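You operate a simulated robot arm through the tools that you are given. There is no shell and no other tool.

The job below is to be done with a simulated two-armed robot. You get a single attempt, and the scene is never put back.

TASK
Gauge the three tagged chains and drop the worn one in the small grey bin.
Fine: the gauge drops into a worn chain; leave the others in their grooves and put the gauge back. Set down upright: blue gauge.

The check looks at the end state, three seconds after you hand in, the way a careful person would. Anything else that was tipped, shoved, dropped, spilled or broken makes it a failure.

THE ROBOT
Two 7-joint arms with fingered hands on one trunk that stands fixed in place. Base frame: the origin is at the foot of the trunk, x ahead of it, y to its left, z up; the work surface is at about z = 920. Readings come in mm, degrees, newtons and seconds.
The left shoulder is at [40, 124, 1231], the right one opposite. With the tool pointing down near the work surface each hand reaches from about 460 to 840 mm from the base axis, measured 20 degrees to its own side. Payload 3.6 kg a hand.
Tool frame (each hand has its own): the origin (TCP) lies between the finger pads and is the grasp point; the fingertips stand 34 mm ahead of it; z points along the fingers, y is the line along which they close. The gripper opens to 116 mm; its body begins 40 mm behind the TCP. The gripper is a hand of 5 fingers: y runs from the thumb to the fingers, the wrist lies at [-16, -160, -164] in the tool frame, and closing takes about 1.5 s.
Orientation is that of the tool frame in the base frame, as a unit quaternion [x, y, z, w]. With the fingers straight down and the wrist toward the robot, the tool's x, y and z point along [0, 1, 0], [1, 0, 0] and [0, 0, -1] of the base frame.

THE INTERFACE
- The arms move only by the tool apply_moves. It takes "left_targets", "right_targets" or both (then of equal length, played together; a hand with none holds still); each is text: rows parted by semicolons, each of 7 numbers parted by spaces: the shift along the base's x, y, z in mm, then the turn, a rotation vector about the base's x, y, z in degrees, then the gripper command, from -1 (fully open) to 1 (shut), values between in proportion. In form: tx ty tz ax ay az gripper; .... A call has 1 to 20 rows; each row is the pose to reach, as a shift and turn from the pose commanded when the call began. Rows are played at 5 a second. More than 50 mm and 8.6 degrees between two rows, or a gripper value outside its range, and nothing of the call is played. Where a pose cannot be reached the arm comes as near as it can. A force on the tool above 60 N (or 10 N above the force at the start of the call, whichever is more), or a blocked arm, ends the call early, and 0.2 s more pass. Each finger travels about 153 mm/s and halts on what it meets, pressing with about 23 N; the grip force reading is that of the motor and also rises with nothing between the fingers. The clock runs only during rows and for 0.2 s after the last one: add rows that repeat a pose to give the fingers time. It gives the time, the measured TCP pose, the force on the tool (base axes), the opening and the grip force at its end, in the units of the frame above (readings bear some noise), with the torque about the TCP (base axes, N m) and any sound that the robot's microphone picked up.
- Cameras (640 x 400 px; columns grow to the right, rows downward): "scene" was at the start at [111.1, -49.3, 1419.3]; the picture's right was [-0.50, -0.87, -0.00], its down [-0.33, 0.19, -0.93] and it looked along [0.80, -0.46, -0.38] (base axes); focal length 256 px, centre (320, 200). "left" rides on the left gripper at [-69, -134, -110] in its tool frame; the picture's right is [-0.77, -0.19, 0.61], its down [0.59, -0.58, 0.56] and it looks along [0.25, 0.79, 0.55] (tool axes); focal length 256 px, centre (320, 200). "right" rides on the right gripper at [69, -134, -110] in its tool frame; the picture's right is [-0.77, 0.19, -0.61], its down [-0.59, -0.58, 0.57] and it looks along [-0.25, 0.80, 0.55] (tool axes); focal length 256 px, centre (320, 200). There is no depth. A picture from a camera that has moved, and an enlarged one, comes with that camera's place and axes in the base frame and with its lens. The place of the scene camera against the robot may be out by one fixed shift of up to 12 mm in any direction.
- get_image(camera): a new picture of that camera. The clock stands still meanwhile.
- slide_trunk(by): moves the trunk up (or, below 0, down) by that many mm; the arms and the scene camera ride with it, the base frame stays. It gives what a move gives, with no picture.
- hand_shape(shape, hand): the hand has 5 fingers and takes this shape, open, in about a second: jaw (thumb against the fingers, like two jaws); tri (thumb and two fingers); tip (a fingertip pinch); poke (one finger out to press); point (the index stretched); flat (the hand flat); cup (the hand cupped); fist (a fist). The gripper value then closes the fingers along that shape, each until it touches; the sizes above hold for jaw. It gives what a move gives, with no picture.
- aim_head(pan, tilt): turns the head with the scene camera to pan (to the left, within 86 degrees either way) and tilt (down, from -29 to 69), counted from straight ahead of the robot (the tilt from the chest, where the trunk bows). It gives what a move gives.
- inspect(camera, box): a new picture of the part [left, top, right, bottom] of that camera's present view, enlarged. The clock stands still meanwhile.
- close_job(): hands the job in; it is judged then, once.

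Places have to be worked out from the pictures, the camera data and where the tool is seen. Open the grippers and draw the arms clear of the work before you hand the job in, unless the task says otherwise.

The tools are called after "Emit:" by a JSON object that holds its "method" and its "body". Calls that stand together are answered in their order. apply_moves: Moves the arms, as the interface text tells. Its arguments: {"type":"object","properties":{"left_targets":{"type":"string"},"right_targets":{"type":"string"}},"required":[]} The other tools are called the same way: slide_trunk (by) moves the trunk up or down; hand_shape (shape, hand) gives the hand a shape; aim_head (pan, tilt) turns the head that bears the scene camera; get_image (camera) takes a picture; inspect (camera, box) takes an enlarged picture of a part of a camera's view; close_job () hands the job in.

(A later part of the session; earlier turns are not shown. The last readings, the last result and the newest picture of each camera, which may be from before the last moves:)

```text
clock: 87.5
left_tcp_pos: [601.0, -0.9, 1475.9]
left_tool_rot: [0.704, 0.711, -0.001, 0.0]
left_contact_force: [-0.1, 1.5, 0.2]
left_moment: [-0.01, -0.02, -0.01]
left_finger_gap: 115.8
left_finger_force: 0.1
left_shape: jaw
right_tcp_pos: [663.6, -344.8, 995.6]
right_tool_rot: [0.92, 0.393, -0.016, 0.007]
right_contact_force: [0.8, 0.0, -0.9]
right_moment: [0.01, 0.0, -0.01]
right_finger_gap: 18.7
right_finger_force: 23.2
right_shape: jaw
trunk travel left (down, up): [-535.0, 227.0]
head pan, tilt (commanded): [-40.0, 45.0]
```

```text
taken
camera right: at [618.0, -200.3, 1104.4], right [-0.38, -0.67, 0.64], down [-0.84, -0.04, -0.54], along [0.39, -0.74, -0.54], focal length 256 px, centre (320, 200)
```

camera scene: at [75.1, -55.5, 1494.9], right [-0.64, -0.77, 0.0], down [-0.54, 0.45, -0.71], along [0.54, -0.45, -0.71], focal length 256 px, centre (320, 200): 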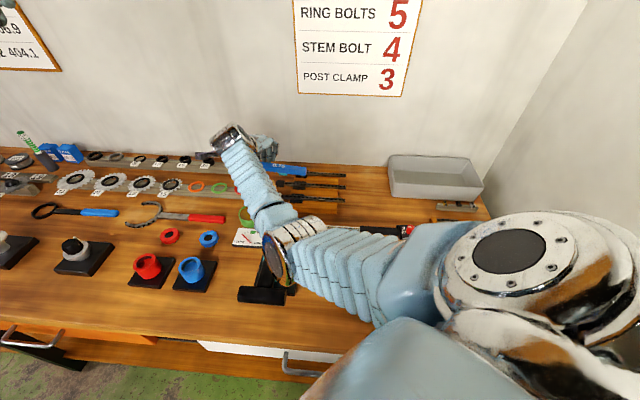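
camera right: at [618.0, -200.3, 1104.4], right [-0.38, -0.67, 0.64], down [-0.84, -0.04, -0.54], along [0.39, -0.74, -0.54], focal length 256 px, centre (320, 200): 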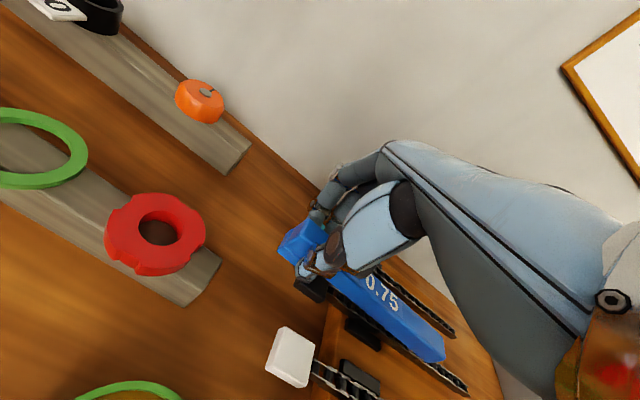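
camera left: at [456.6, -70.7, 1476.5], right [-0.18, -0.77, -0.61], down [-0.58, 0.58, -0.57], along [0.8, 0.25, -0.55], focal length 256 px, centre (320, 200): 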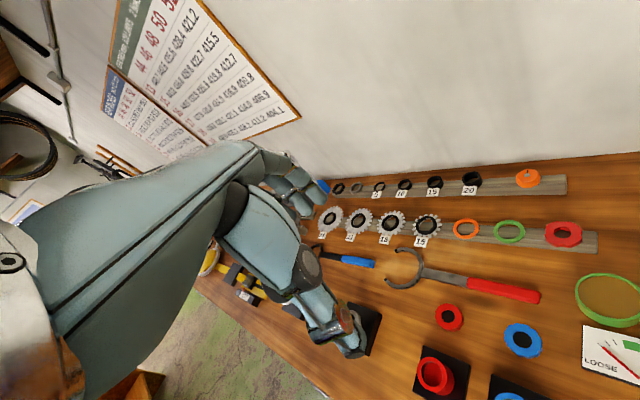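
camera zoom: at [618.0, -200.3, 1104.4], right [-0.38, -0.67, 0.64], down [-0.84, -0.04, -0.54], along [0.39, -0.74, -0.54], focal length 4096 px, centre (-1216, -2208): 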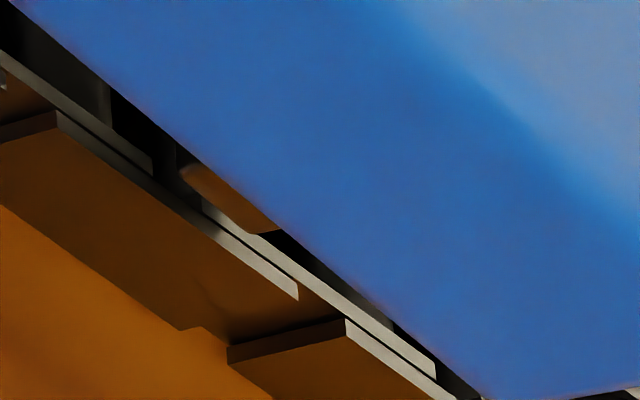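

Black shows no opening over a≈84–125 with the stud centred between the plates. Teal, however, was only tried with the stud riding on its rear plate, so I'll lift and re-test teal with proper centring (59.1 mm further back), stud near a≈16.

Emit:
{"method": "apply_moves", "body": {"right_targets": "0 0 10 0 0 0 1; 0 0 22 0 0 0 1; 0 0 34 0 0 0 1; -1 -15 34 0 0 0 1; -2 -30 34 0 0 0 1; -3 -45 34 0 0 0 1; -4 -60 34 0 0 0 1; -5 -75 34 0 0 0 1; -6.3 -89.9 34 0 0 0 1; -6.3 -89.9 34 0 0 0 1; -6.3 -89.9 20 0 0 0 1; -6.3 -89.9 10 0 0 0 1; -6.3 -89.9 7 0 0 0 1; -6.3 -89.9 7 0 0 0 1"}}

Emit:
{"method": "inspect", "body": {"camera": "right", "box": [384, 332, 424, 357]}}

Emit:
{"method": "get_image", "body": {"camera": "right"}}

```text
clock: 90.5
left_tcp_pos: [600.8, -0.5, 1474.5]
left_tool_rot: [0.703, 0.711, -0.002, 0.001]
left_contact_force: [0.1, 0.2, 1.1]
left_moment: [0.02, 0.04, 0.0]
left_finger_gap: 115.8
left_finger_force: 0.0
left_shape: jaw
right_tcp_pos: [657.1, -435.3, 1004.7]
right_tool_rot: [0.919, 0.393, -0.016, 0.007]
right_contact_force: [1.1, 0.3, -0.8]
right_moment: [0.02, -0.05, 0.0]
right_finger_gap: 18.7
right_finger_force: 23.0
right_shape: jaw
trunk travel left (down, up): [-535.0, 227.0]
head pan, tilt (commanded): [-40.0, 45.0]
```

```text
16.00 times, centred on (404, 344) of right
camera zoom: at [612.3, -290.2, 1111.7], right [-0.38, -0.67, 0.64], down [-0.84, -0.04, -0.54], along [0.39, -0.74, -0.54], focal length 4096 px, centre (-1024, -2112)
```

zoom: 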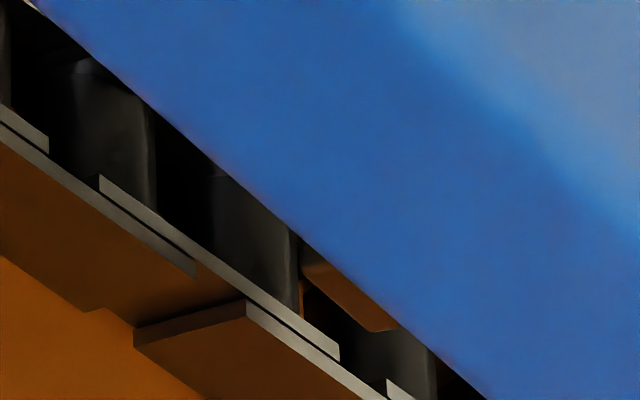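

```text
taken
camera right: at [612.3, -290.2, 1111.7], right [-0.38, -0.67, 0.64], down [-0.84, -0.04, -0.54], along [0.39, -0.74, -0.54], focal length 256 px, centre (320, 200)
```

right: 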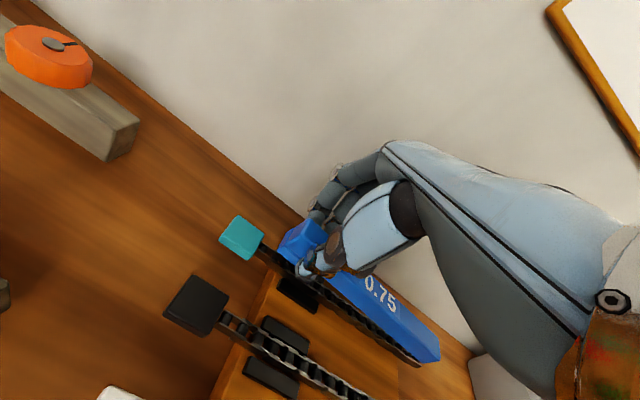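

The stud hovers ~3 mm above teal, near the second gap. I'll lower onto it in steps.

Emit:
{"method": "apply_moves", "body": {"right_targets": "0 0 -2 0 0 0 1; 0 0 -4 0 0 0 1; 0 0 -4 0 0 0 1"}}

Emit:
{"method": "inspect", "body": {"camera": "right", "box": [388, 335, 428, 360]}}

Emit:
{"method": "apply_moves", "body": {"right_targets": "0 0 -2 0 0 0 1; 0 0 -4 0 0 0 1; 0 0 -4 0 0 0 1"}}

Emit:
{"method": "inspect", "body": {"camera": "right", "box": [388, 335, 428, 360]}}

```text
clock: 91.3
left_tcp_pos: [601.2, -1.1, 1474.9]
left_tool_rot: [0.702, 0.712, -0.001, 0.0]
left_contact_force: [-0.6, 0.3, -0.9]
left_moment: [0.02, -0.01, 0.03]
left_finger_gap: 116.2
left_finger_force: 0.1
left_shape: jaw
right_tcp_pos: [658.6, -435.3, 998.2]
right_tool_rot: [0.92, 0.392, -0.015, 0.008]
right_contact_force: [0.1, -1.0, -1.3]
right_moment: [0.04, -0.01, -0.01]
right_finger_gap: 18.7
right_finger_force: 23.1
right_shape: jaw
trunk travel left (down, up): [-535.0, 227.0]
head pan, tilt (commanded): [-40.0, 45.0]
```

```text
16.00 times, centred on (408, 348) of right
camera zoom: at [612.1, -290.0, 1107.4], right [-0.38, -0.67, 0.64], down [-0.84, -0.04, -0.54], along [0.39, -0.74, -0.55], focal length 4096 px, centre (-1088, -2160)
```

zoom: 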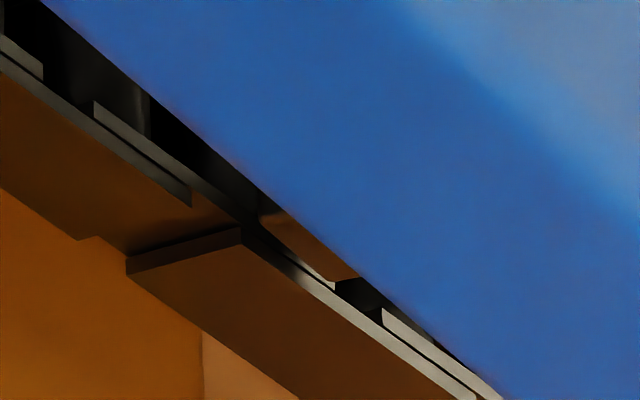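

```text
clock: 92.2
left_tcp_pos: [600.2, -0.8, 1475.0]
left_tool_rot: [0.702, 0.712, -0.001, 0.001]
left_contact_force: [-0.7, 0.6, 0.1]
left_moment: [-0.03, -0.02, -0.02]
left_finger_gap: 115.8
left_finger_force: 0.1
left_shape: jaw
right_tcp_pos: [657.3, -434.6, 996.0]
right_tool_rot: [0.92, 0.392, -0.016, 0.007]
right_contact_force: [0.2, -0.8, 0.3]
right_moment: [-0.02, 0.02, -0.02]
right_finger_gap: 18.5
right_finger_force: 22.8
right_shape: jaw
trunk travel left (down, up): [-535.0, 227.0]
head pan, tilt (commanded): [-40.0, 45.0]
```

```text
16.00 times, centred on (408, 348) of right
camera zoom: at [612.2, -289.9, 1103.5], right [-0.38, -0.67, 0.64], down [-0.84, -0.04, -0.54], along [0.39, -0.74, -0.54], focal length 4096 px, centre (-1088, -2160)
```

zoom: 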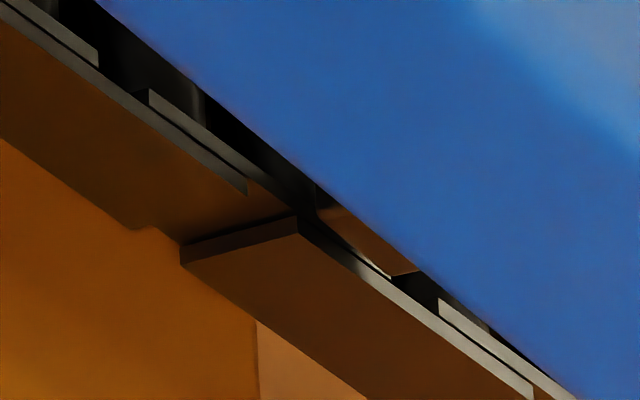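

Teal also holds the stud up, but its right corner may be touching the front plate. I'll shift 0.5 mm back and slide a few millimetres under light pressure to be sure.

Emit:
{"method": "apply_moves", "body": {"right_targets": "0 0 5 0 0 0 1; 0.35 -0.35 5 0 0 0 1; 0.35 -0.35 2 0 0 0 1; 0.35 -0.35 1 0 0 0 1; -0.65 -1.35 1 0 0 0 1; -1.65 -2.35 1 0 0 0 1; -2.65 -3.35 1 0 0 0 1; -3.65 -4.35 1 0 0 0 1; -3.65 -4.35 1 0 0 0 1"}}

Emit:
{"method": "inspect", "body": {"camera": "right", "box": [388, 335, 428, 360]}}

Emit:
{"method": "apply_moves", "body": {"right_targets": "1.4 1.4 0 0 0 0 1; 2.8 2.8 0 0 0 0 1; 4.2 4.2 0 0 0 0 1; 5.6 5.6 0 0 0 0 1; 7 7 0 0 0 0 1; 8.4 8.4 0 0 0 0 1; 9.8 9.8 0 0 0 0 1; 9.8 9.8 0 0 0 0 1"}}

Emit:
{"method": "inspect", "body": {"camera": "right", "box": [388, 335, 428, 360]}}

```text
clock: 94.2
left_tcp_pos: [601.7, -3.5, 1473.4]
left_tool_rot: [0.703, 0.711, -0.001, 0.0]
left_contact_force: [0.5, -0.3, -0.1]
left_moment: [0.02, -0.03, 0.0]
left_finger_gap: 116.0
left_finger_force: 0.1
left_shape: jaw
right_tcp_pos: [652.8, -438.5, 997.1]
right_tool_rot: [0.92, 0.392, -0.016, 0.007]
right_contact_force: [0.1, 0.2, -0.8]
right_moment: [0.01, -0.02, 0.02]
right_finger_gap: 18.5
right_finger_force: 22.6
right_shape: jaw
trunk travel left (down, up): [-535.0, 227.0]
head pan, tilt (commanded): [-40.0, 45.0]
```

```text
16.00 times, centred on (408, 348) of right
camera zoom: at [607.9, -294.3, 1104.6], right [-0.38, -0.67, 0.64], down [-0.84, -0.04, -0.54], along [0.39, -0.74, -0.54], focal length 4096 px, centre (-1088, -2160)
```

zoom: 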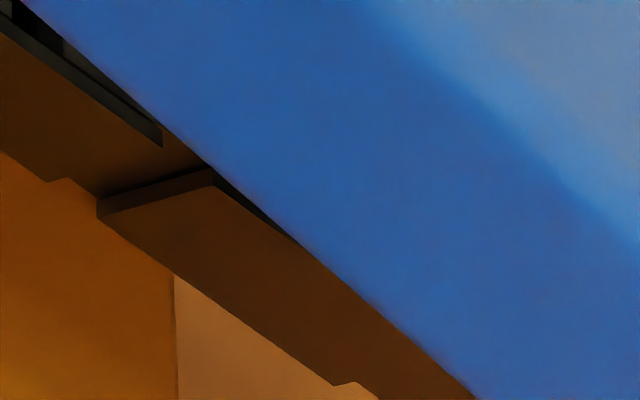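

```text
clock: 96.0
left_tcp_pos: [601.7, -0.8, 1474.0]
left_tool_rot: [0.703, 0.711, -0.001, -0.001]
left_contact_force: [0.0, -0.1, -0.1]
left_moment: [-0.02, 0.0, 0.02]
left_finger_gap: 116.0
left_finger_force: 0.0
left_shape: jaw
right_tcp_pos: [662.1, -429.9, 996.3]
right_tool_rot: [0.919, 0.393, -0.015, 0.008]
right_contact_force: [-0.1, -1.1, 0.1]
right_moment: [0.0, -0.06, -0.01]
right_finger_gap: 18.6
right_finger_force: 23.1
right_shape: jaw
trunk travel left (down, up): [-535.0, 227.0]
head pan, tilt (commanded): [-40.0, 45.0]
```

```text
16.00 times, centred on (408, 348) of right
camera zoom: at [617.3, -284.4, 1104.4], right [-0.38, -0.67, 0.64], down [-0.84, -0.04, -0.54], along [0.39, -0.74, -0.55], focal length 4096 px, centre (-1088, -2160)
```

zoom: 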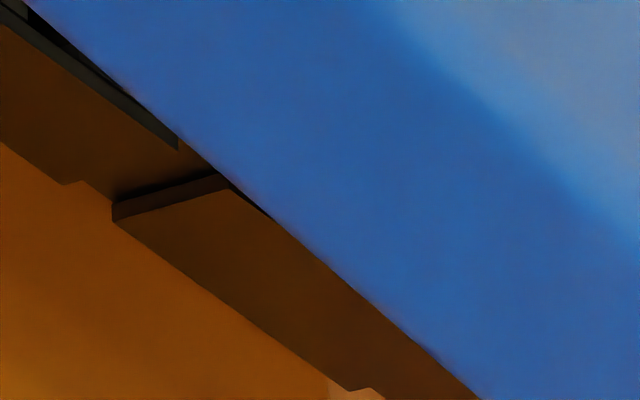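

The bar has sunk right down onto the teal chain: the stud dropped in, and my second stroke then dragged that chain about 13 mm left with it. So teal looks worn. I'll lift out gently and check the chain doesn't come up with the gauge.

Emit:
{"method": "apply_moves", "body": {"right_targets": "0 0 3 0 0 0 1; 0 0 6 0 0 0 1; 0 0 9 0 0 0 1; 0 0 12 0 0 0 1; 0 0 12 0 0 0 1"}}

Emit:
{"method": "inspect", "body": {"camera": "right", "box": [350, 300, 446, 360]}}

Emit:
{"method": "get_image", "body": {"camera": "right"}}

Emit:
{"method": "get_image", "body": {"camera": "scene"}}

```text
clock: 97.2
left_tcp_pos: [600.8, -2.2, 1475.6]
left_tool_rot: [0.703, 0.712, -0.002, 0.0]
left_contact_force: [0.1, -0.9, -0.1]
left_moment: [0.03, 0.02, 0.03]
left_finger_gap: 115.9
left_finger_force: 0.0
left_shape: jaw
right_tcp_pos: [662.9, -429.5, 1009.3]
right_tool_rot: [0.92, 0.392, -0.016, 0.007]
right_contact_force: [0.0, 0.3, -0.5]
right_moment: [0.02, -0.04, 0.0]
right_finger_gap: 18.5
right_finger_force: 22.9
right_shape: jaw
trunk travel left (down, up): [-535.0, 227.0]
head pan, tilt (commanded): [-40.0, 45.0]
```

```text
6.67 times, centred on (398, 330) of right
camera zoom: at [617.5, -285.0, 1116.1], right [-0.38, -0.67, 0.64], down [-0.84, -0.04, -0.54], along [0.39, -0.74, -0.55], focal length 1707 px, centre (-200, -667)
```

zoom: 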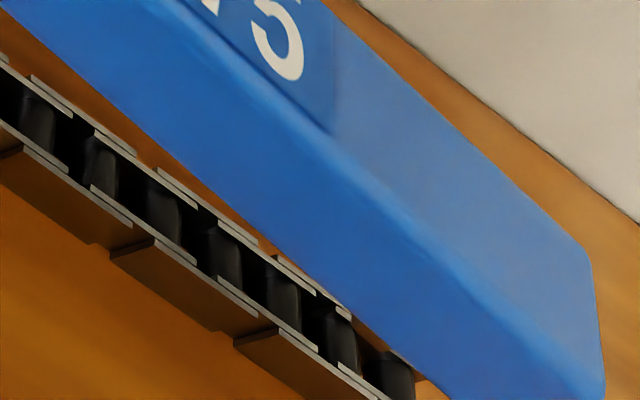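

```text
taken
camera right: at [617.5, -285.0, 1116.1], right [-0.38, -0.67, 0.64], down [-0.84, -0.04, -0.54], along [0.39, -0.74, -0.55], focal length 256 px, centre (320, 200)
```

right: 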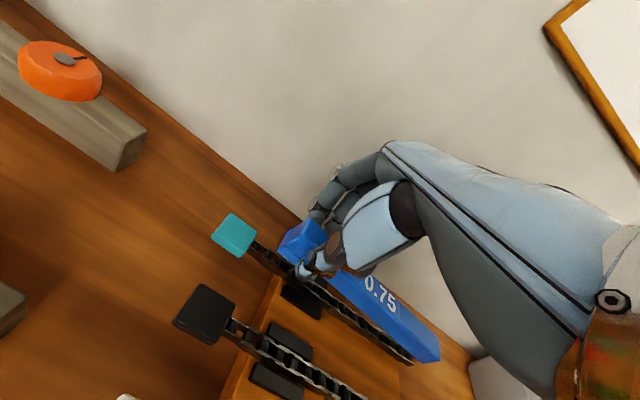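

```text
taken
camera scene: at [75.3, -55.6, 1494.8], right [-0.64, -0.77, 0.0], down [-0.54, 0.45, -0.71], along [0.54, -0.45, -0.71], focal length 256 px, centre (320, 200)
```

scene: 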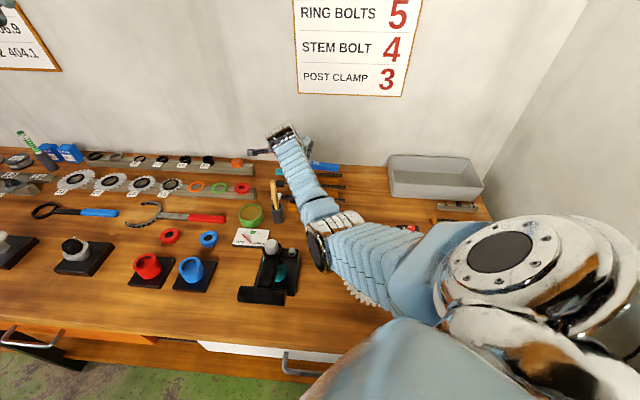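

Teal stayed on its block and the gauge came out cleanly. To be rigorous I'll repeat exactly the same procedure (same centring, same slide) on black.

Emit:
{"method": "apply_moves", "body": {"right_targets": "0 0 8 0 0 0 1; 0 0 18 0 0 0 1; -9 7 18 0 0 0 1; -18 14 18 0 0 0 1; -27 21 18 0 0 0 1; -37 29 18 0 0 0 1; -46.75 36.55 18 0 0 0 1; -46.75 36.55 18 0 0 0 1; -46.75 36.55 8 0 0 0 1; -46.75 36.55 0 0 0 0 1; -46.75 36.55 -5 0 0 0 1; -46.75 36.55 -5 0 0 0 1"}}

Emit:
{"method": "inspect", "body": {"camera": "right", "box": [384, 332, 424, 357]}}

```text
clock: 99.8
left_tcp_pos: [600.3, -2.1, 1474.9]
left_tool_rot: [0.703, 0.711, -0.001, 0.0]
left_contact_force: [0.0, 1.1, -0.6]
left_moment: [-0.02, 0.02, -0.01]
left_finger_gap: 115.8
left_finger_force: 0.1
left_shape: jaw
right_tcp_pos: [615.9, -392.5, 1002.5]
right_tool_rot: [0.92, 0.392, -0.016, 0.007]
right_contact_force: [-0.3, -0.4, -0.9]
right_moment: [0.01, -0.05, 0.0]
right_finger_gap: 18.6
right_finger_force: 23.2
right_shape: jaw
trunk travel left (down, up): [-535.0, 227.0]
head pan, tilt (commanded): [-40.0, 45.0]
```

```text
16.00 times, centred on (404, 344) of right
camera zoom: at [570.8, -247.7, 1110.6], right [-0.38, -0.67, 0.64], down [-0.84, -0.04, -0.54], along [0.39, -0.74, -0.54], focal length 4096 px, centre (-1024, -2112)
```

zoom: 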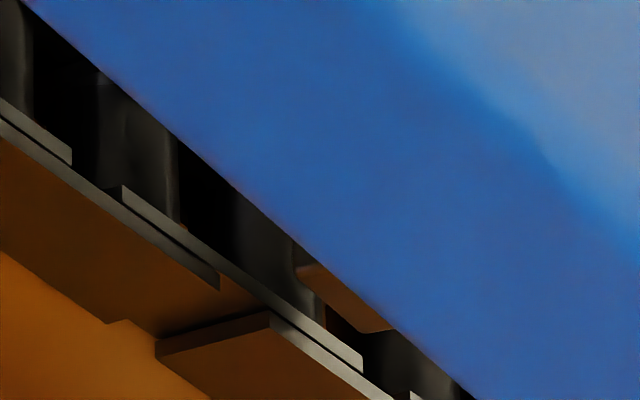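

The gauge sits in my grip exactly as in the teal test. I'll apply the 0.5 mm correction, press to the same height, and make the same 5.7 mm slide on black.

Emit:
{"method": "apply_moves", "body": {"right_targets": "0.35 -0.35 -2 0 0 0 1; 0.35 -0.35 -4 0 0 0 1; 0.35 -0.35 -6 0 0 0 1; 0.35 -0.35 -6 0 0 0 1"}}

Emit:
{"method": "inspect", "body": {"camera": "right", "box": [388, 335, 428, 360]}}

Emit:
{"method": "apply_moves", "body": {"right_targets": "-1 -1 0 0 0 0 1; -2 -2 0 0 0 0 1; -3 -3 0 0 0 0 1; -4 -4 0 0 0 0 1; -4 -4 0 0 0 0 1"}}

Emit:
{"method": "inspect", "body": {"camera": "right", "box": [388, 335, 428, 360]}}

```text
clock: 100.8
left_tcp_pos: [600.7, -0.7, 1474.0]
left_tool_rot: [0.703, 0.711, -0.002, 0.0]
left_contact_force: [0.2, 0.1, 0.1]
left_moment: [0.03, 0.02, 0.0]
left_finger_gap: 115.8
left_finger_force: 0.0
left_shape: jaw
right_tcp_pos: [617.8, -394.0, 998.5]
right_tool_rot: [0.92, 0.393, -0.016, 0.007]
right_contact_force: [-0.7, 0.5, 0.8]
right_moment: [-0.04, 0.01, 0.02]
right_finger_gap: 18.6
right_finger_force: 22.4
right_shape: jaw
trunk travel left (down, up): [-535.0, 227.0]
head pan, tilt (commanded): [-40.0, 45.0]
```

```text
16.00 times, centred on (408, 348) of right
camera zoom: at [571.9, -248.4, 1105.4], right [-0.38, -0.67, 0.64], down [-0.84, -0.04, -0.54], along [0.39, -0.74, -0.54], focal length 4096 px, centre (-1088, -2160)
```

zoom: 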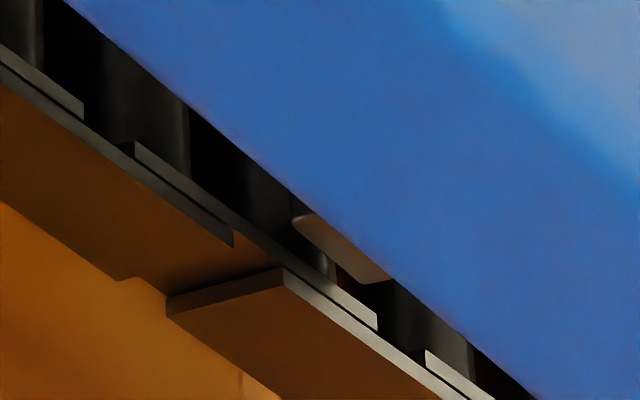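

```text
clock: 102.0
left_tcp_pos: [600.0, -0.9, 1475.3]
left_tool_rot: [0.703, 0.711, -0.001, 0.0]
left_contact_force: [0.2, 0.2, 0.3]
left_moment: [0.02, -0.01, 0.02]
left_finger_gap: 116.0
left_finger_force: 0.0
left_shape: jaw
right_tcp_pos: [612.6, -398.2, 997.5]
right_tool_rot: [0.92, 0.392, -0.016, 0.007]
right_contact_force: [1.3, -0.5, -0.2]
right_moment: [0.0, 0.05, 0.0]
right_finger_gap: 18.6
right_finger_force: 22.8
right_shape: jaw
trunk travel left (down, up): [-535.0, 227.0]
head pan, tilt (commanded): [-40.0, 45.0]
```

```text
16.00 times, centred on (408, 348) of right
camera zoom: at [567.4, -252.2, 1105.5], right [-0.38, -0.67, 0.64], down [-0.84, -0.04, -0.54], along [0.39, -0.74, -0.54], focal length 4096 px, centre (-1088, -2160)
```

zoom: 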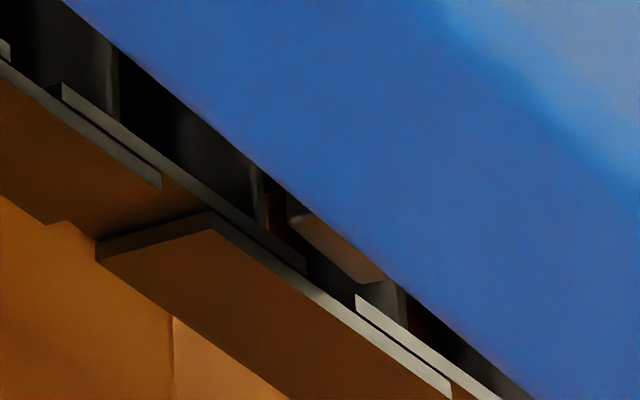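

On black the stud is ~1 mm too far back this time. I'll lift, come forward 1.0 mm, press again and slide within the gap.

Emit:
{"method": "apply_moves", "body": {"right_targets": "0 0 4 0 0 0 1; -0.7 0.7 5 0 0 0 1; -0.7 0.7 2 0 0 0 1; -0.7 0.7 0 0 0 0 1; -0.7 0.7 -1 0 0 0 1; -0.7 0.7 -1 0 0 0 1"}}

Emit:
{"method": "inspect", "body": {"camera": "right", "box": [388, 335, 428, 360]}}

Emit:
{"method": "apply_moves", "body": {"right_targets": "0.7 0.7 0 0 0 0 1; 1.4 1.4 0 0 0 0 1; 2.1 2.1 0 0 0 0 1; 2.8 2.8 0 0 0 0 1; 2.8 2.8 0 0 0 0 1"}}

Emit:
{"method": "inspect", "body": {"camera": "right", "box": [388, 335, 428, 360]}}

```text
clock: 103.3
left_tcp_pos: [601.0, -2.0, 1473.9]
left_tool_rot: [0.702, 0.712, -0.001, 0.0]
left_contact_force: [-0.2, -0.2, 1.1]
left_moment: [0.0, -0.03, 0.0]
left_finger_gap: 116.0
left_finger_force: 0.1
left_shape: jaw
right_tcp_pos: [612.0, -397.1, 997.8]
right_tool_rot: [0.92, 0.392, -0.015, 0.007]
right_contact_force: [0.5, 0.6, -0.3]
right_moment: [-0.01, -0.01, 0.02]
right_finger_gap: 18.5
right_finger_force: 22.5
right_shape: jaw
trunk travel left (down, up): [-535.0, 227.0]
head pan, tilt (commanded): [-40.0, 45.0]
```

```text
16.00 times, centred on (408, 348) of right
camera zoom: at [566.5, -251.7, 1104.9], right [-0.38, -0.67, 0.64], down [-0.84, -0.04, -0.54], along [0.39, -0.74, -0.55], focal length 4096 px, centre (-1088, -2160)
```

zoom: 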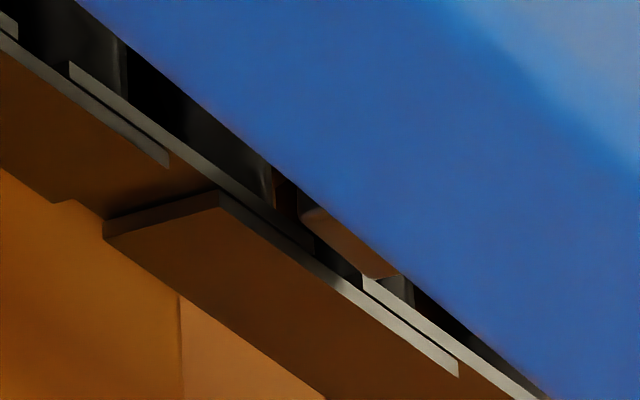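

```text
clock: 104.5
left_tcp_pos: [601.9, -0.8, 1473.8]
left_tool_rot: [0.703, 0.711, -0.001, 0.0]
left_contact_force: [0.0, -0.5, 0.1]
left_moment: [0.0, 0.0, -0.02]
left_finger_gap: 115.8
left_finger_force: 0.1
left_shape: jaw
right_tcp_pos: [613.9, -392.9, 997.3]
right_tool_rot: [0.92, 0.392, -0.016, 0.006]
right_contact_force: [0.3, 0.3, 0.3]
right_moment: [-0.04, 0.01, 0.02]
right_finger_gap: 18.5
right_finger_force: 23.1
right_shape: jaw
trunk travel left (down, up): [-535.0, 227.0]
head pan, tilt (commanded): [-40.0, 45.0]
```

```text
16.00 times, centred on (408, 348) of right
camera zoom: at [568.9, -248.9, 1104.8], right [-0.38, -0.67, 0.64], down [-0.84, -0.04, -0.54], along [0.39, -0.74, -0.54], focal length 4096 px, centre (-1088, -2160)
```

zoom: 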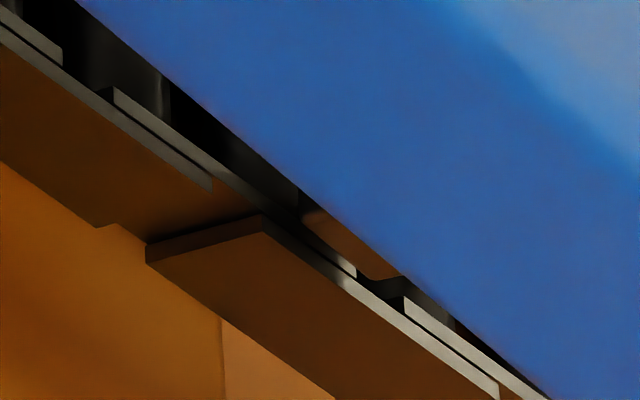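

Black still holds the stud up through the gap with good centring. One more slide the other way on black to cover the whole gap and neighbouring roller.

Emit:
{"method": "apply_moves", "body": {"right_targets": "-0.8 -0.8 0 0 0 0 1; -1.6 -1.6 0 0 0 0 1; -2.4 -2.4 0 0 0 0 1; -3.2 -3.2 0 0 0 0 1; -4 -4 0 0 0 0 1; -4.8 -4.8 0 0 0 0 1; -5.6 -5.6 0 0 0 0 1; -6.4 -6.4 0 0 0 0 1; -6.4 -6.4 0 0 0 0 1"}}

Emit:
{"method": "inspect", "body": {"camera": "right", "box": [388, 335, 428, 360]}}

Emit:
{"method": "apply_moves", "body": {"right_targets": "0 0 4 0 0 0 1; 0.2 -0.2 5 0 0 0 1; 0.2 -0.2 2 0 0 0 1; 0.2 -0.2 0 0 0 0 1; 1.2 0.8 0 0 0 0 1; 2.2 1.8 0 0 0 0 1; 3.2 2.8 0 0 0 0 1; 4.2 3.8 0 0 0 0 1; 4.2 3.8 0 0 0 0 1"}}

Emit:
{"method": "inspect", "body": {"camera": "right", "box": [388, 335, 428, 360]}}

```text
clock: 106.5
left_tcp_pos: [601.0, -2.0, 1474.3]
left_tool_rot: [0.703, 0.711, -0.001, -0.001]
left_contact_force: [-0.5, 0.2, -0.5]
left_moment: [-0.03, 0.0, -0.04]
left_finger_gap: 115.6
left_finger_force: 0.0
left_shape: jaw
right_tcp_pos: [607.7, -401.3, 997.0]
right_tool_rot: [0.92, 0.393, -0.016, 0.007]
right_contact_force: [-0.1, 0.0, 0.2]
right_moment: [-0.06, 0.03, 0.0]
right_finger_gap: 18.6
right_finger_force: 22.9
right_shape: jaw
trunk travel left (down, up): [-535.0, 227.0]
head pan, tilt (commanded): [-40.0, 45.0]
```

```text
16.00 times, centred on (408, 348) of right
camera zoom: at [562.8, -255.4, 1104.4], right [-0.38, -0.67, 0.64], down [-0.84, -0.04, -0.54], along [0.39, -0.74, -0.54], focal length 4096 px, centre (-1088, -2160)
```

zoom: 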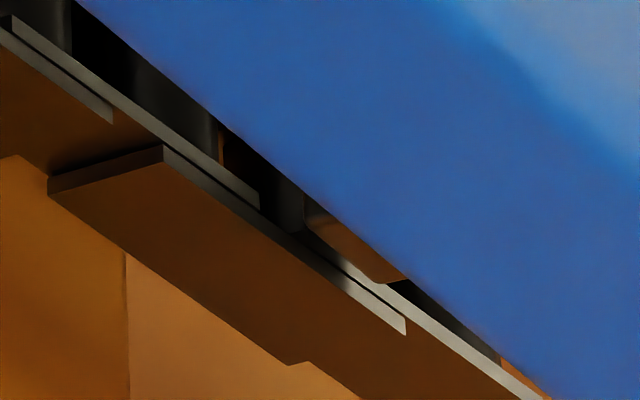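

```text
clock: 108.5
left_tcp_pos: [601.5, -1.9, 1474.5]
left_tool_rot: [0.702, 0.712, 0.0, 0.0]
left_contact_force: [-0.7, -0.2, 0.0]
left_moment: [-0.01, 0.02, 0.03]
left_finger_gap: 115.8
left_finger_force: 0.1
left_shape: jaw
right_tcp_pos: [612.9, -397.6, 995.6]
right_tool_rot: [0.92, 0.391, -0.016, 0.006]
right_contact_force: [0.5, -0.1, 0.6]
right_moment: [-0.02, 0.01, -0.03]
right_finger_gap: 18.5
right_finger_force: 23.0
right_shape: jaw
trunk travel left (down, up): [-535.0, 227.0]
head pan, tilt (commanded): [-40.0, 45.0]
```

```text
16.00 times, centred on (408, 348) of right
camera zoom: at [567.2, -251.6, 1104.3], right [-0.38, -0.67, 0.64], down [-0.84, -0.04, -0.54], along [0.39, -0.74, -0.54], focal length 4096 px, centre (-1088, -2160)
```

zoom: 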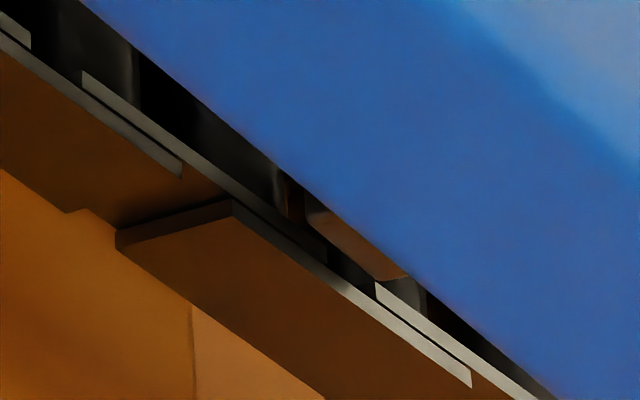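

Black is consistently closed, white was closed when centred, and teal let the gauge drop, so teal is the worn chain. Now I'll return the gauge: lift clear, raise the trunk to the height that worked before, and head back to its spot.

Emit:
{"method": "apply_moves", "body": {"right_targets": "0 0 10 0 0 0 1; 0 0 30 0 0 0 1; 0 0 55 0 0 0 1; 0 0 80 0 0 0 1; 0 0 105 0 0 0 1; 0 0 130 0 0 0 1; 0 0 155 0 0 0 1; 0 0 155 0 0 0 1"}}

Emit:
{"method": "slide_trunk", "body": {"by": 110}}

Emit:
{"method": "get_image", "body": {"camera": "scene"}}

Emit:
{"method": "get_image", "body": {"camera": "right"}}

```text
clock: 110.3
left_tcp_pos: [601.7, -1.6, 1474.8]
left_tool_rot: [0.703, 0.712, -0.001, -0.001]
left_contact_force: [1.0, 0.5, -0.2]
left_moment: [0.0, 0.0, -0.01]
left_finger_gap: 115.8
left_finger_force: 0.1
left_shape: jaw
right_tcp_pos: [612.7, -397.9, 1152.2]
right_tool_rot: [0.92, 0.392, -0.017, 0.007]
right_contact_force: [0.2, 0.5, -0.5]
right_moment: [0.03, -0.04, -0.04]
right_finger_gap: 18.8
right_finger_force: 22.9
right_shape: jaw
trunk travel left (down, up): [-535.0, 227.0]
head pan, tilt (commanded): [-40.0, 45.0]
```

```text
clock: 111.8
left_tcp_pos: [601.1, -1.7, 1582.6]
left_tool_rot: [0.703, 0.711, -0.001, 0.0]
left_contact_force: [0.3, 0.2, -0.4]
left_moment: [-0.02, 0.0, -0.01]
left_finger_gap: 115.9
left_finger_force: 0.0
left_shape: jaw
right_tcp_pos: [612.8, -396.5, 1261.7]
right_tool_rot: [0.92, 0.392, -0.016, 0.007]
right_contact_force: [0.5, 0.0, -0.3]
right_moment: [-0.01, -0.01, 0.01]
right_finger_gap: 18.4
right_finger_force: 23.2
right_shape: jaw
trunk travel left (down, up): [-645.0, 117.0]
head pan, tilt (commanded): [-40.0, 45.0]
```

```text
taken
camera scene: at [69.0, -55.7, 1605.1], right [-0.64, -0.77, 0.0], down [-0.54, 0.45, -0.71], along [0.54, -0.45, -0.71], focal length 256 px, centre (320, 200)
```

scene: 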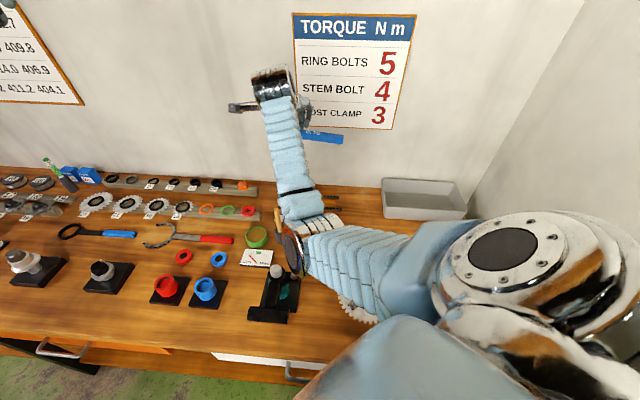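

```text
taken
camera right: at [567.4, -251.6, 1369.2], right [-0.38, -0.67, 0.64], down [-0.84, -0.04, -0.54], along [0.39, -0.74, -0.55], focal length 256 px, centre (320, 200)
```

right: 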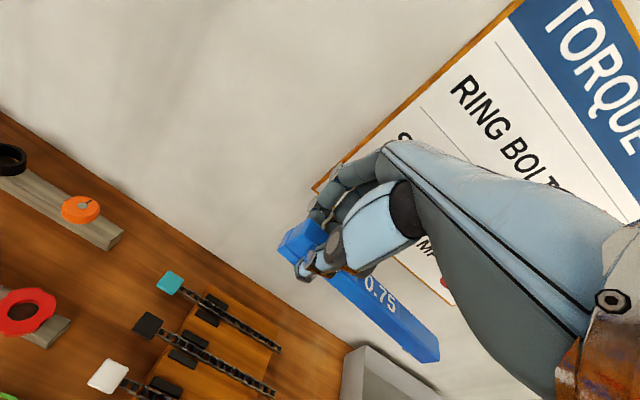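

The elbow is now carried in front, clear of the wall. I'll move to above the gauge's original spot while levelling the bar (3.3° tilt correction).

Emit:
{"method": "apply_moves", "body": {"right_targets": "-16 -8 0 0 0 0 1; -34 -18 -5 -0.3 0.3 0 1; -52 -28 -10 -0.6 0.6 0 1; -70 -38 -18 -0.9 0.9 0 1; -88 -47 -28 -1.2 1.2 0 1; -106 -57 -40 -1.5 1.5 0 1; -124 -67 -52 -1.7 1.7 0 1; -142 -76 -66 -1.9 1.9 0 1; -160 -86 -80 -2.1 2.1 0 1; -178 -96 -95 -2.2 2.2 0 1; -196 -105 -110 -2.33 2.33 0 1; -210 -113 -125 -2.33 2.33 0 1; -220 -118 -135 -2.33 2.33 0 1; -220 -118 -140 -2.33 2.33 0 1; -220 -118 -140 -2.33 2.33 0 1"}}

Emit:
{"method": "get_image", "body": {"camera": "scene"}}

Emit:
{"method": "get_image", "body": {"camera": "right"}}

```text
clock: 115.0
left_tcp_pos: [600.7, -2.0, 1584.5]
left_tool_rot: [0.703, 0.711, 0.0, 0.002]
left_contact_force: [-0.4, 0.3, 0.2]
left_moment: [-0.02, 0.0, 0.04]
left_finger_gap: 115.7
left_finger_force: 0.1
left_shape: jaw
right_tcp_pos: [391.1, -516.0, 1121.5]
right_tool_rot: [0.919, 0.392, -0.043, 0.017]
right_contact_force: [0.4, 0.2, -0.3]
right_moment: [0.07, -0.02, -0.03]
right_finger_gap: 18.5
right_finger_force: 23.2
right_shape: jaw
trunk travel left (down, up): [-645.0, 117.0]
head pan, tilt (commanded): [-40.0, 45.0]
```

```text
taken
camera scene: at [68.5, -55.6, 1605.2], right [-0.64, -0.77, 0.0], down [-0.54, 0.45, -0.71], along [0.54, -0.45, -0.71], focal length 256 px, centre (320, 200)
```

scene: 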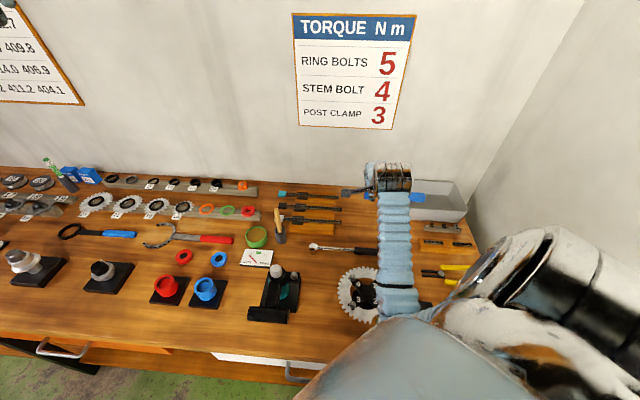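

```text
taken
camera right: at [351.1, -365.7, 1224.8], right [-0.36, -0.64, 0.68], down [-0.86, -0.06, -0.51], along [0.37, -0.76, -0.53], focal length 256 px, centre (320, 200)
```

right: 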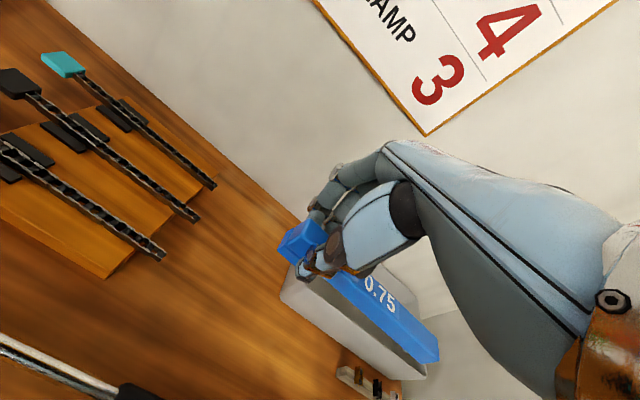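

I'll check the chains' positions on their block and the gauge's attitude from the head camera.

Emit:
{"method": "inspect", "body": {"camera": "scene", "box": [265, 180, 361, 240]}}

Emit:
{"method": "inspect", "body": {"camera": "scene", "box": [345, 165, 473, 245]}}

```text
6.67 times, centred on (313, 210) of scene
camera zoom: at [68.5, -55.6, 1605.2], right [-0.64, -0.77, 0.0], down [-0.54, 0.45, -0.71], along [0.54, -0.45, -0.71], focal length 1706 px, centre (367, 133)
```

zoom: 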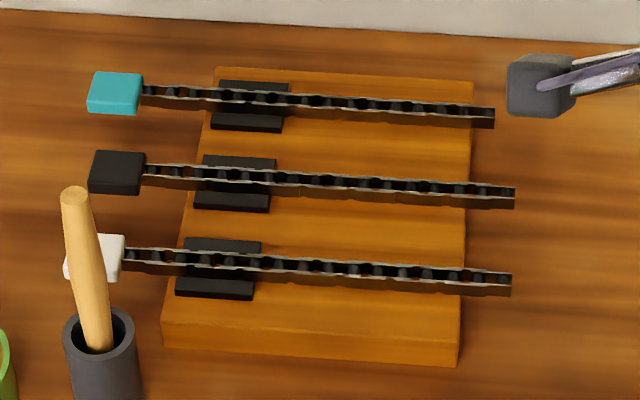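

```text
5.00 times, centred on (409, 205) of scene
camera zoom: at [68.5, -55.6, 1605.2], right [-0.64, -0.77, 0.0], down [-0.54, 0.45, -0.71], along [0.54, -0.45, -0.71], focal length 1280 px, centre (-125, 175)
```

zoom: 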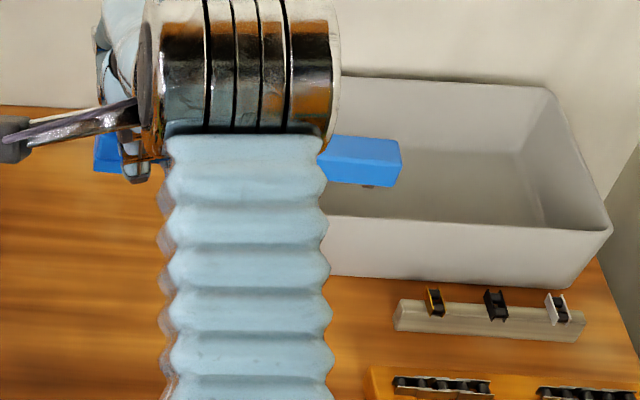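

White and black are still exactly in place (right ends at a≈-10.5). I'll measure the held bar's ends once more before setting it down.

Emit:
{"method": "inspect", "body": {"camera": "right", "box": [265, 205, 361, 265]}}

Emit:
{"method": "inspect", "body": {"camera": "right", "box": [370, 315, 450, 365]}}

```text
6.67 times, centred on (313, 235) of right
camera zoom: at [351.1, -365.7, 1224.8], right [-0.36, -0.64, 0.68], down [-0.86, -0.06, -0.51], along [0.37, -0.76, -0.53], focal length 1707 px, centre (367, -33)
```

zoom: 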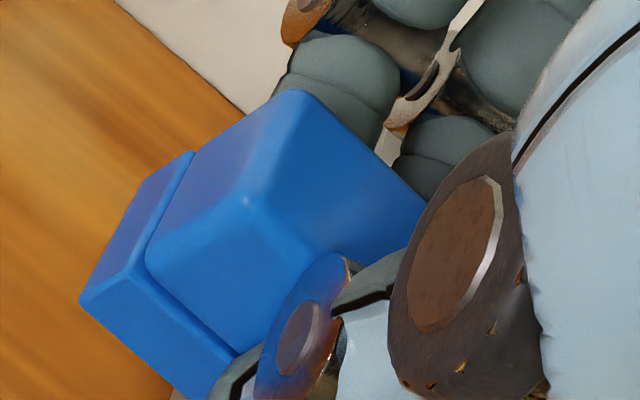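

```text
8.00 times, centred on (410, 340) of right
camera zoom: at [351.1, -365.7, 1224.8], right [-0.36, -0.64, 0.68], down [-0.86, -0.06, -0.51], along [0.37, -0.76, -0.53], focal length 2048 px, centre (-400, -920)
```

zoom: 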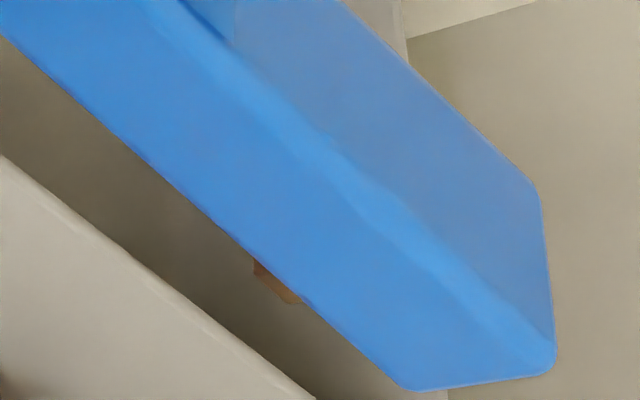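

The bar is still ~2° stud-down and 1.2° off the original heading. I'll correct both and lower to about 10 mm above the table.

Emit:
{"method": "apply_moves", "body": {"right_targets": "1 0.5 -15 -0.5 0.5 -0.4 1; 2.5 1 -35 -1 1 -0.8 1; 2.5 1 -55 -1.41 1.41 -1.2 1; 2.5 1 -75 -1.41 1.41 -1.2 1; 2.5 1 -95 -1.41 1.41 -1.2 1; 2.5 1 -112 -1.41 1.41 -1.2 1; 2.5 1 -128 -1.41 1.41 -1.2 1; 2.5 1 -140 -1.41 1.41 -1.2 1; 2.5 1 -146 -1.41 1.41 -1.2 1; 2.5 1 -146 -1.41 1.41 -1.2 1"}}

Emit:
{"method": "get_image", "body": {"camera": "right"}}

Emit:
{"method": "inspect", "body": {"camera": "scene", "box": [345, 165, 473, 245]}}

```text
clock: 117.2
left_tcp_pos: [600.5, -0.9, 1584.3]
left_tool_rot: [0.702, 0.712, -0.001, 0.0]
left_contact_force: [0.6, -0.2, -0.4]
left_moment: [-0.03, 0.01, 0.01]
left_finger_gap: 115.5
left_finger_force: 0.0
left_shape: jaw
right_tcp_pos: [393.8, -513.7, 975.0]
right_tool_rot: [0.922, 0.381, -0.058, 0.023]
right_contact_force: [0.1, -0.9, 0.0]
right_moment: [0.04, 0.0, -0.01]
right_finger_gap: 18.7
right_finger_force: 23.1
right_shape: jaw
trunk travel left (down, up): [-645.0, 117.0]
head pan, tilt (commanded): [-40.0, 45.0]
```

```text
taken
camera right: at [359.1, -361.2, 1076.8], right [-0.35, -0.62, 0.7], down [-0.87, -0.06, -0.49], along [0.34, -0.78, -0.52], focal length 256 px, centre (320, 200)
```

right: 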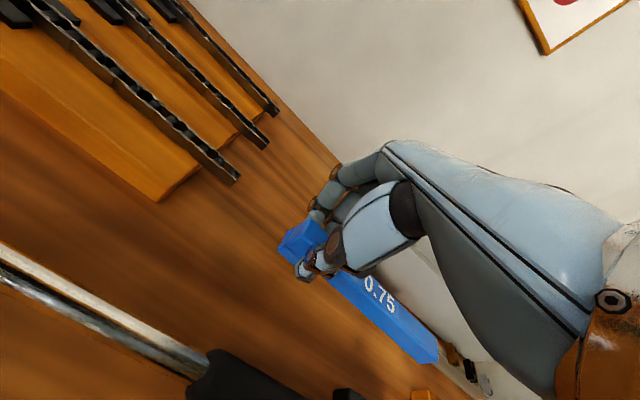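

```text
5.00 times, centred on (409, 205) of scene
camera zoom: at [68.5, -55.5, 1605.2], right [-0.64, -0.77, 0.0], down [-0.54, 0.45, -0.71], along [0.54, -0.45, -0.71], focal length 1280 px, centre (-125, 175)
```

zoom: 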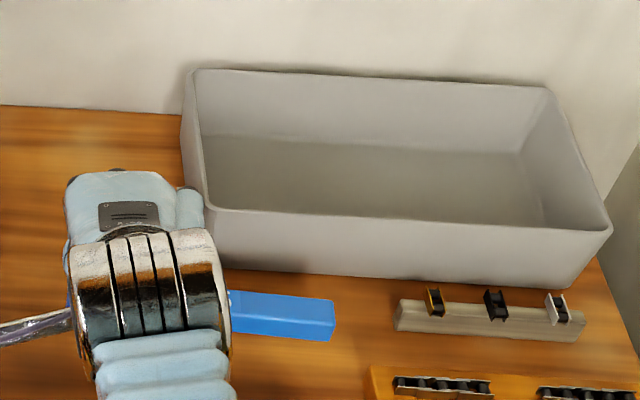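

Everything's clear; the bin is unmoved. I'll lower the last stretch in small steps until the table takes the gauge.

Emit:
{"method": "apply_moves", "body": {"right_targets": "0 0 -4 0 0 0 1; 0 0 -8 0 0 0 1; 0 0 -10 0 0 0 1; 0 0 -10 0 0 0 1"}}

Emit:
{"method": "apply_moves", "body": {"right_targets": "0 0 -2 0 0 0 1; 0 0 -3 0 0 0 1; 0 0 -3 0 0 0 1"}}

Emit:
{"method": "get_image", "body": {"camera": "right"}}

Emit:
{"method": "inspect", "body": {"camera": "right", "box": [265, 205, 361, 265]}}

Emit:
{"method": "inspect", "body": {"camera": "right", "box": [370, 315, 466, 375]}}

```text
clock: 118.2
left_tcp_pos: [601.4, -1.0, 1584.0]
left_tool_rot: [0.703, 0.711, 0.0, 0.0]
left_contact_force: [0.6, -0.7, -0.2]
left_moment: [0.0, -0.01, 0.0]
left_finger_gap: 115.8
left_finger_force: 0.0
left_shape: jaw
right_tcp_pos: [394.4, -513.2, 968.2]
right_tool_rot: [0.922, 0.382, -0.059, 0.023]
right_contact_force: [-0.3, -0.8, -1.2]
right_moment: [0.03, -0.03, 0.03]
right_finger_gap: 18.5
right_finger_force: 23.2
right_shape: jaw
trunk travel left (down, up): [-645.0, 117.0]
head pan, tilt (commanded): [-40.0, 45.0]
```

```text
clock: 119.0
left_tcp_pos: [600.9, -2.5, 1585.7]
left_tool_rot: [0.703, 0.712, 0.0, 0.001]
left_contact_force: [-0.4, 0.0, 0.5]
left_moment: [0.01, 0.01, 0.0]
left_finger_gap: 115.9
left_finger_force: 0.1
left_shape: jaw
right_tcp_pos: [394.4, -512.7, 963.1]
right_tool_rot: [0.922, 0.382, -0.059, 0.023]
right_contact_force: [0.0, -0.9, -1.3]
right_moment: [0.03, -0.02, -0.01]
right_finger_gap: 18.4
right_finger_force: 22.8
right_shape: jaw
trunk travel left (down, up): [-645.0, 117.0]
head pan, tilt (commanded): [-40.0, 45.0]
```

```text
taken
camera right: at [359.1, -360.7, 1064.0], right [-0.35, -0.62, 0.7], down [-0.87, -0.06, -0.49], along [0.34, -0.78, -0.52], focal length 256 px, centre (320, 200)
```

right: 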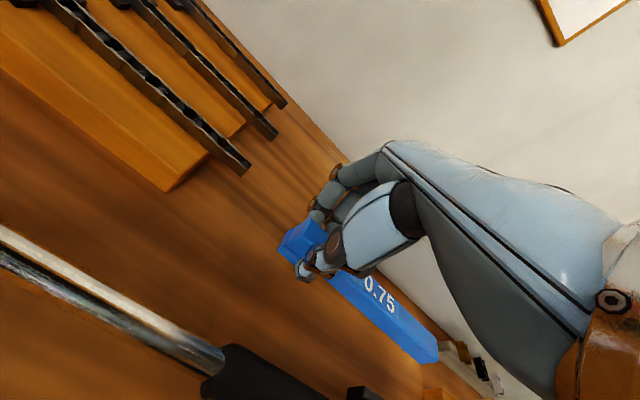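

```text
6.67 times, centred on (313, 235) of right
camera zoom: at [359.1, -360.7, 1064.0], right [-0.35, -0.62, 0.7], down [-0.87, -0.06, -0.49], along [0.34, -0.78, -0.52], focal length 1707 px, centre (367, -33)
```

zoom: 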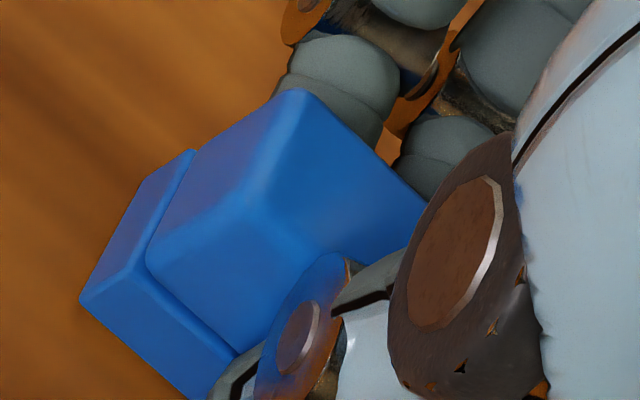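

```text
6.67 times, centred on (418, 345) of right
camera zoom: at [359.1, -360.7, 1064.0], right [-0.35, -0.62, 0.7], down [-0.87, -0.06, -0.49], along [0.34, -0.78, -0.52], focal length 1707 px, centre (-333, -767)
```

zoom: 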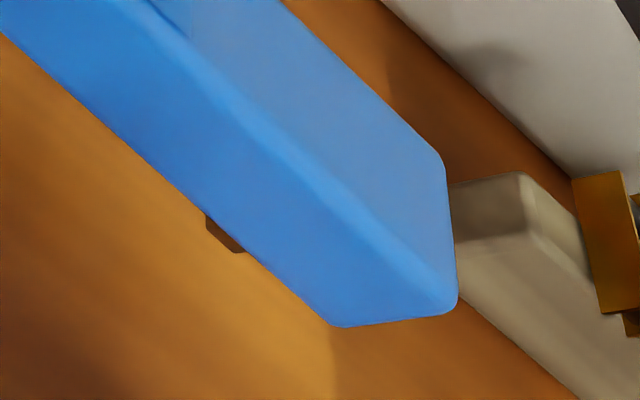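

No contact yet: the bar rides higher in the fingers than at pick-up, so the table will come at about TCP 956. I'll lower in small steps.

Emit:
{"method": "apply_moves", "body": {"right_targets": "0 0 -2 0 0 0 1; 0 0 -4 0 0 0 1; 0 0 -4 0 0 0 1"}}

Emit:
{"method": "apply_moves", "body": {"right_targets": "0 0 -1 0 0 0 1; 0 0 -2 0 0 0 1; 0 0 -2 0 0 0 1"}}

Emit:
{"method": "inspect", "body": {"camera": "right", "box": [265, 205, 361, 265]}}

Emit:
{"method": "inspect", "body": {"camera": "right", "box": [370, 315, 466, 375]}}

```text
clock: 119.8
left_tcp_pos: [599.8, -0.3, 1585.2]
left_tool_rot: [0.703, 0.711, -0.001, 0.0]
left_contact_force: [0.4, 0.1, 0.1]
left_moment: [-0.01, 0.0, -0.01]
left_finger_gap: 115.9
left_finger_force: 0.0
left_shape: jaw
right_tcp_pos: [395.2, -515.7, 960.1]
right_tool_rot: [0.922, 0.382, -0.057, 0.026]
right_contact_force: [-0.7, -1.0, 4.2]
right_moment: [0.06, 0.04, -0.02]
right_finger_gap: 18.4
right_finger_force: 23.0
right_shape: jaw
trunk travel left (down, up): [-645.0, 117.0]
head pan, tilt (commanded): [-40.0, 45.0]
```

```text
clock: 120.6
left_tcp_pos: [599.9, -1.1, 1584.3]
left_tool_rot: [0.703, 0.711, -0.001, 0.001]
left_contact_force: [0.2, 0.5, 0.4]
left_moment: [-0.02, 0.0, -0.01]
left_finger_gap: 116.1
left_finger_force: 0.0
left_shape: jaw
right_tcp_pos: [394.4, -514.3, 958.1]
right_tool_rot: [0.922, 0.382, -0.058, 0.026]
right_contact_force: [0.3, -3.4, 14.7]
right_moment: [0.0, 0.05, 0.02]
right_finger_gap: 18.5
right_finger_force: 23.1
right_shape: jaw
trunk travel left (down, up): [-645.0, 117.0]
head pan, tilt (commanded): [-40.0, 45.0]
```

```text
6.67 times, centred on (313, 235) of right
camera zoom: at [359.1, -360.5, 1059.4], right [-0.35, -0.61, 0.7], down [-0.87, -0.06, -0.49], along [0.34, -0.79, -0.51], focal length 1707 px, centre (367, -33)
```

zoom: 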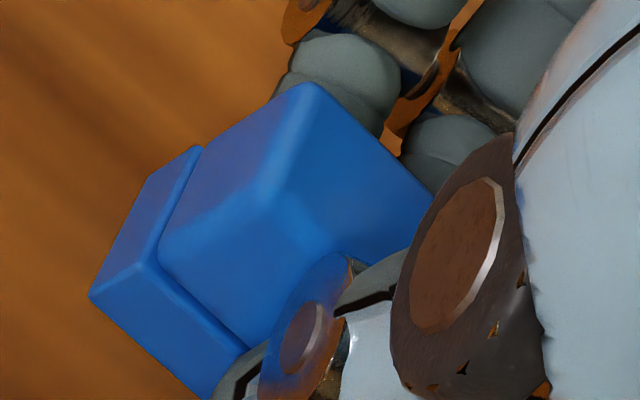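

```text
6.67 times, centred on (418, 345) of right
camera zoom: at [359.1, -360.5, 1059.4], right [-0.35, -0.61, 0.7], down [-0.87, -0.06, -0.49], along [0.34, -0.79, -0.51], focal length 1707 px, centre (-333, -767)
```

zoom: 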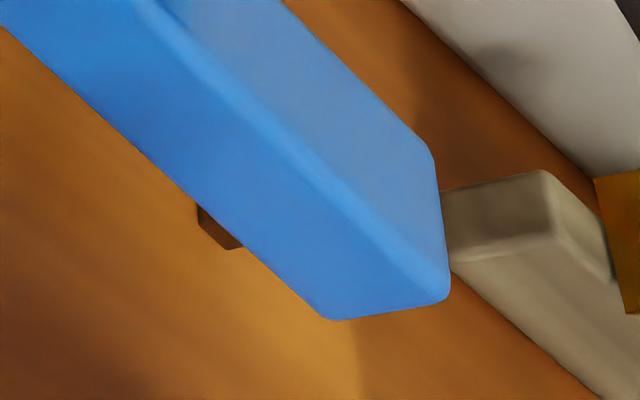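

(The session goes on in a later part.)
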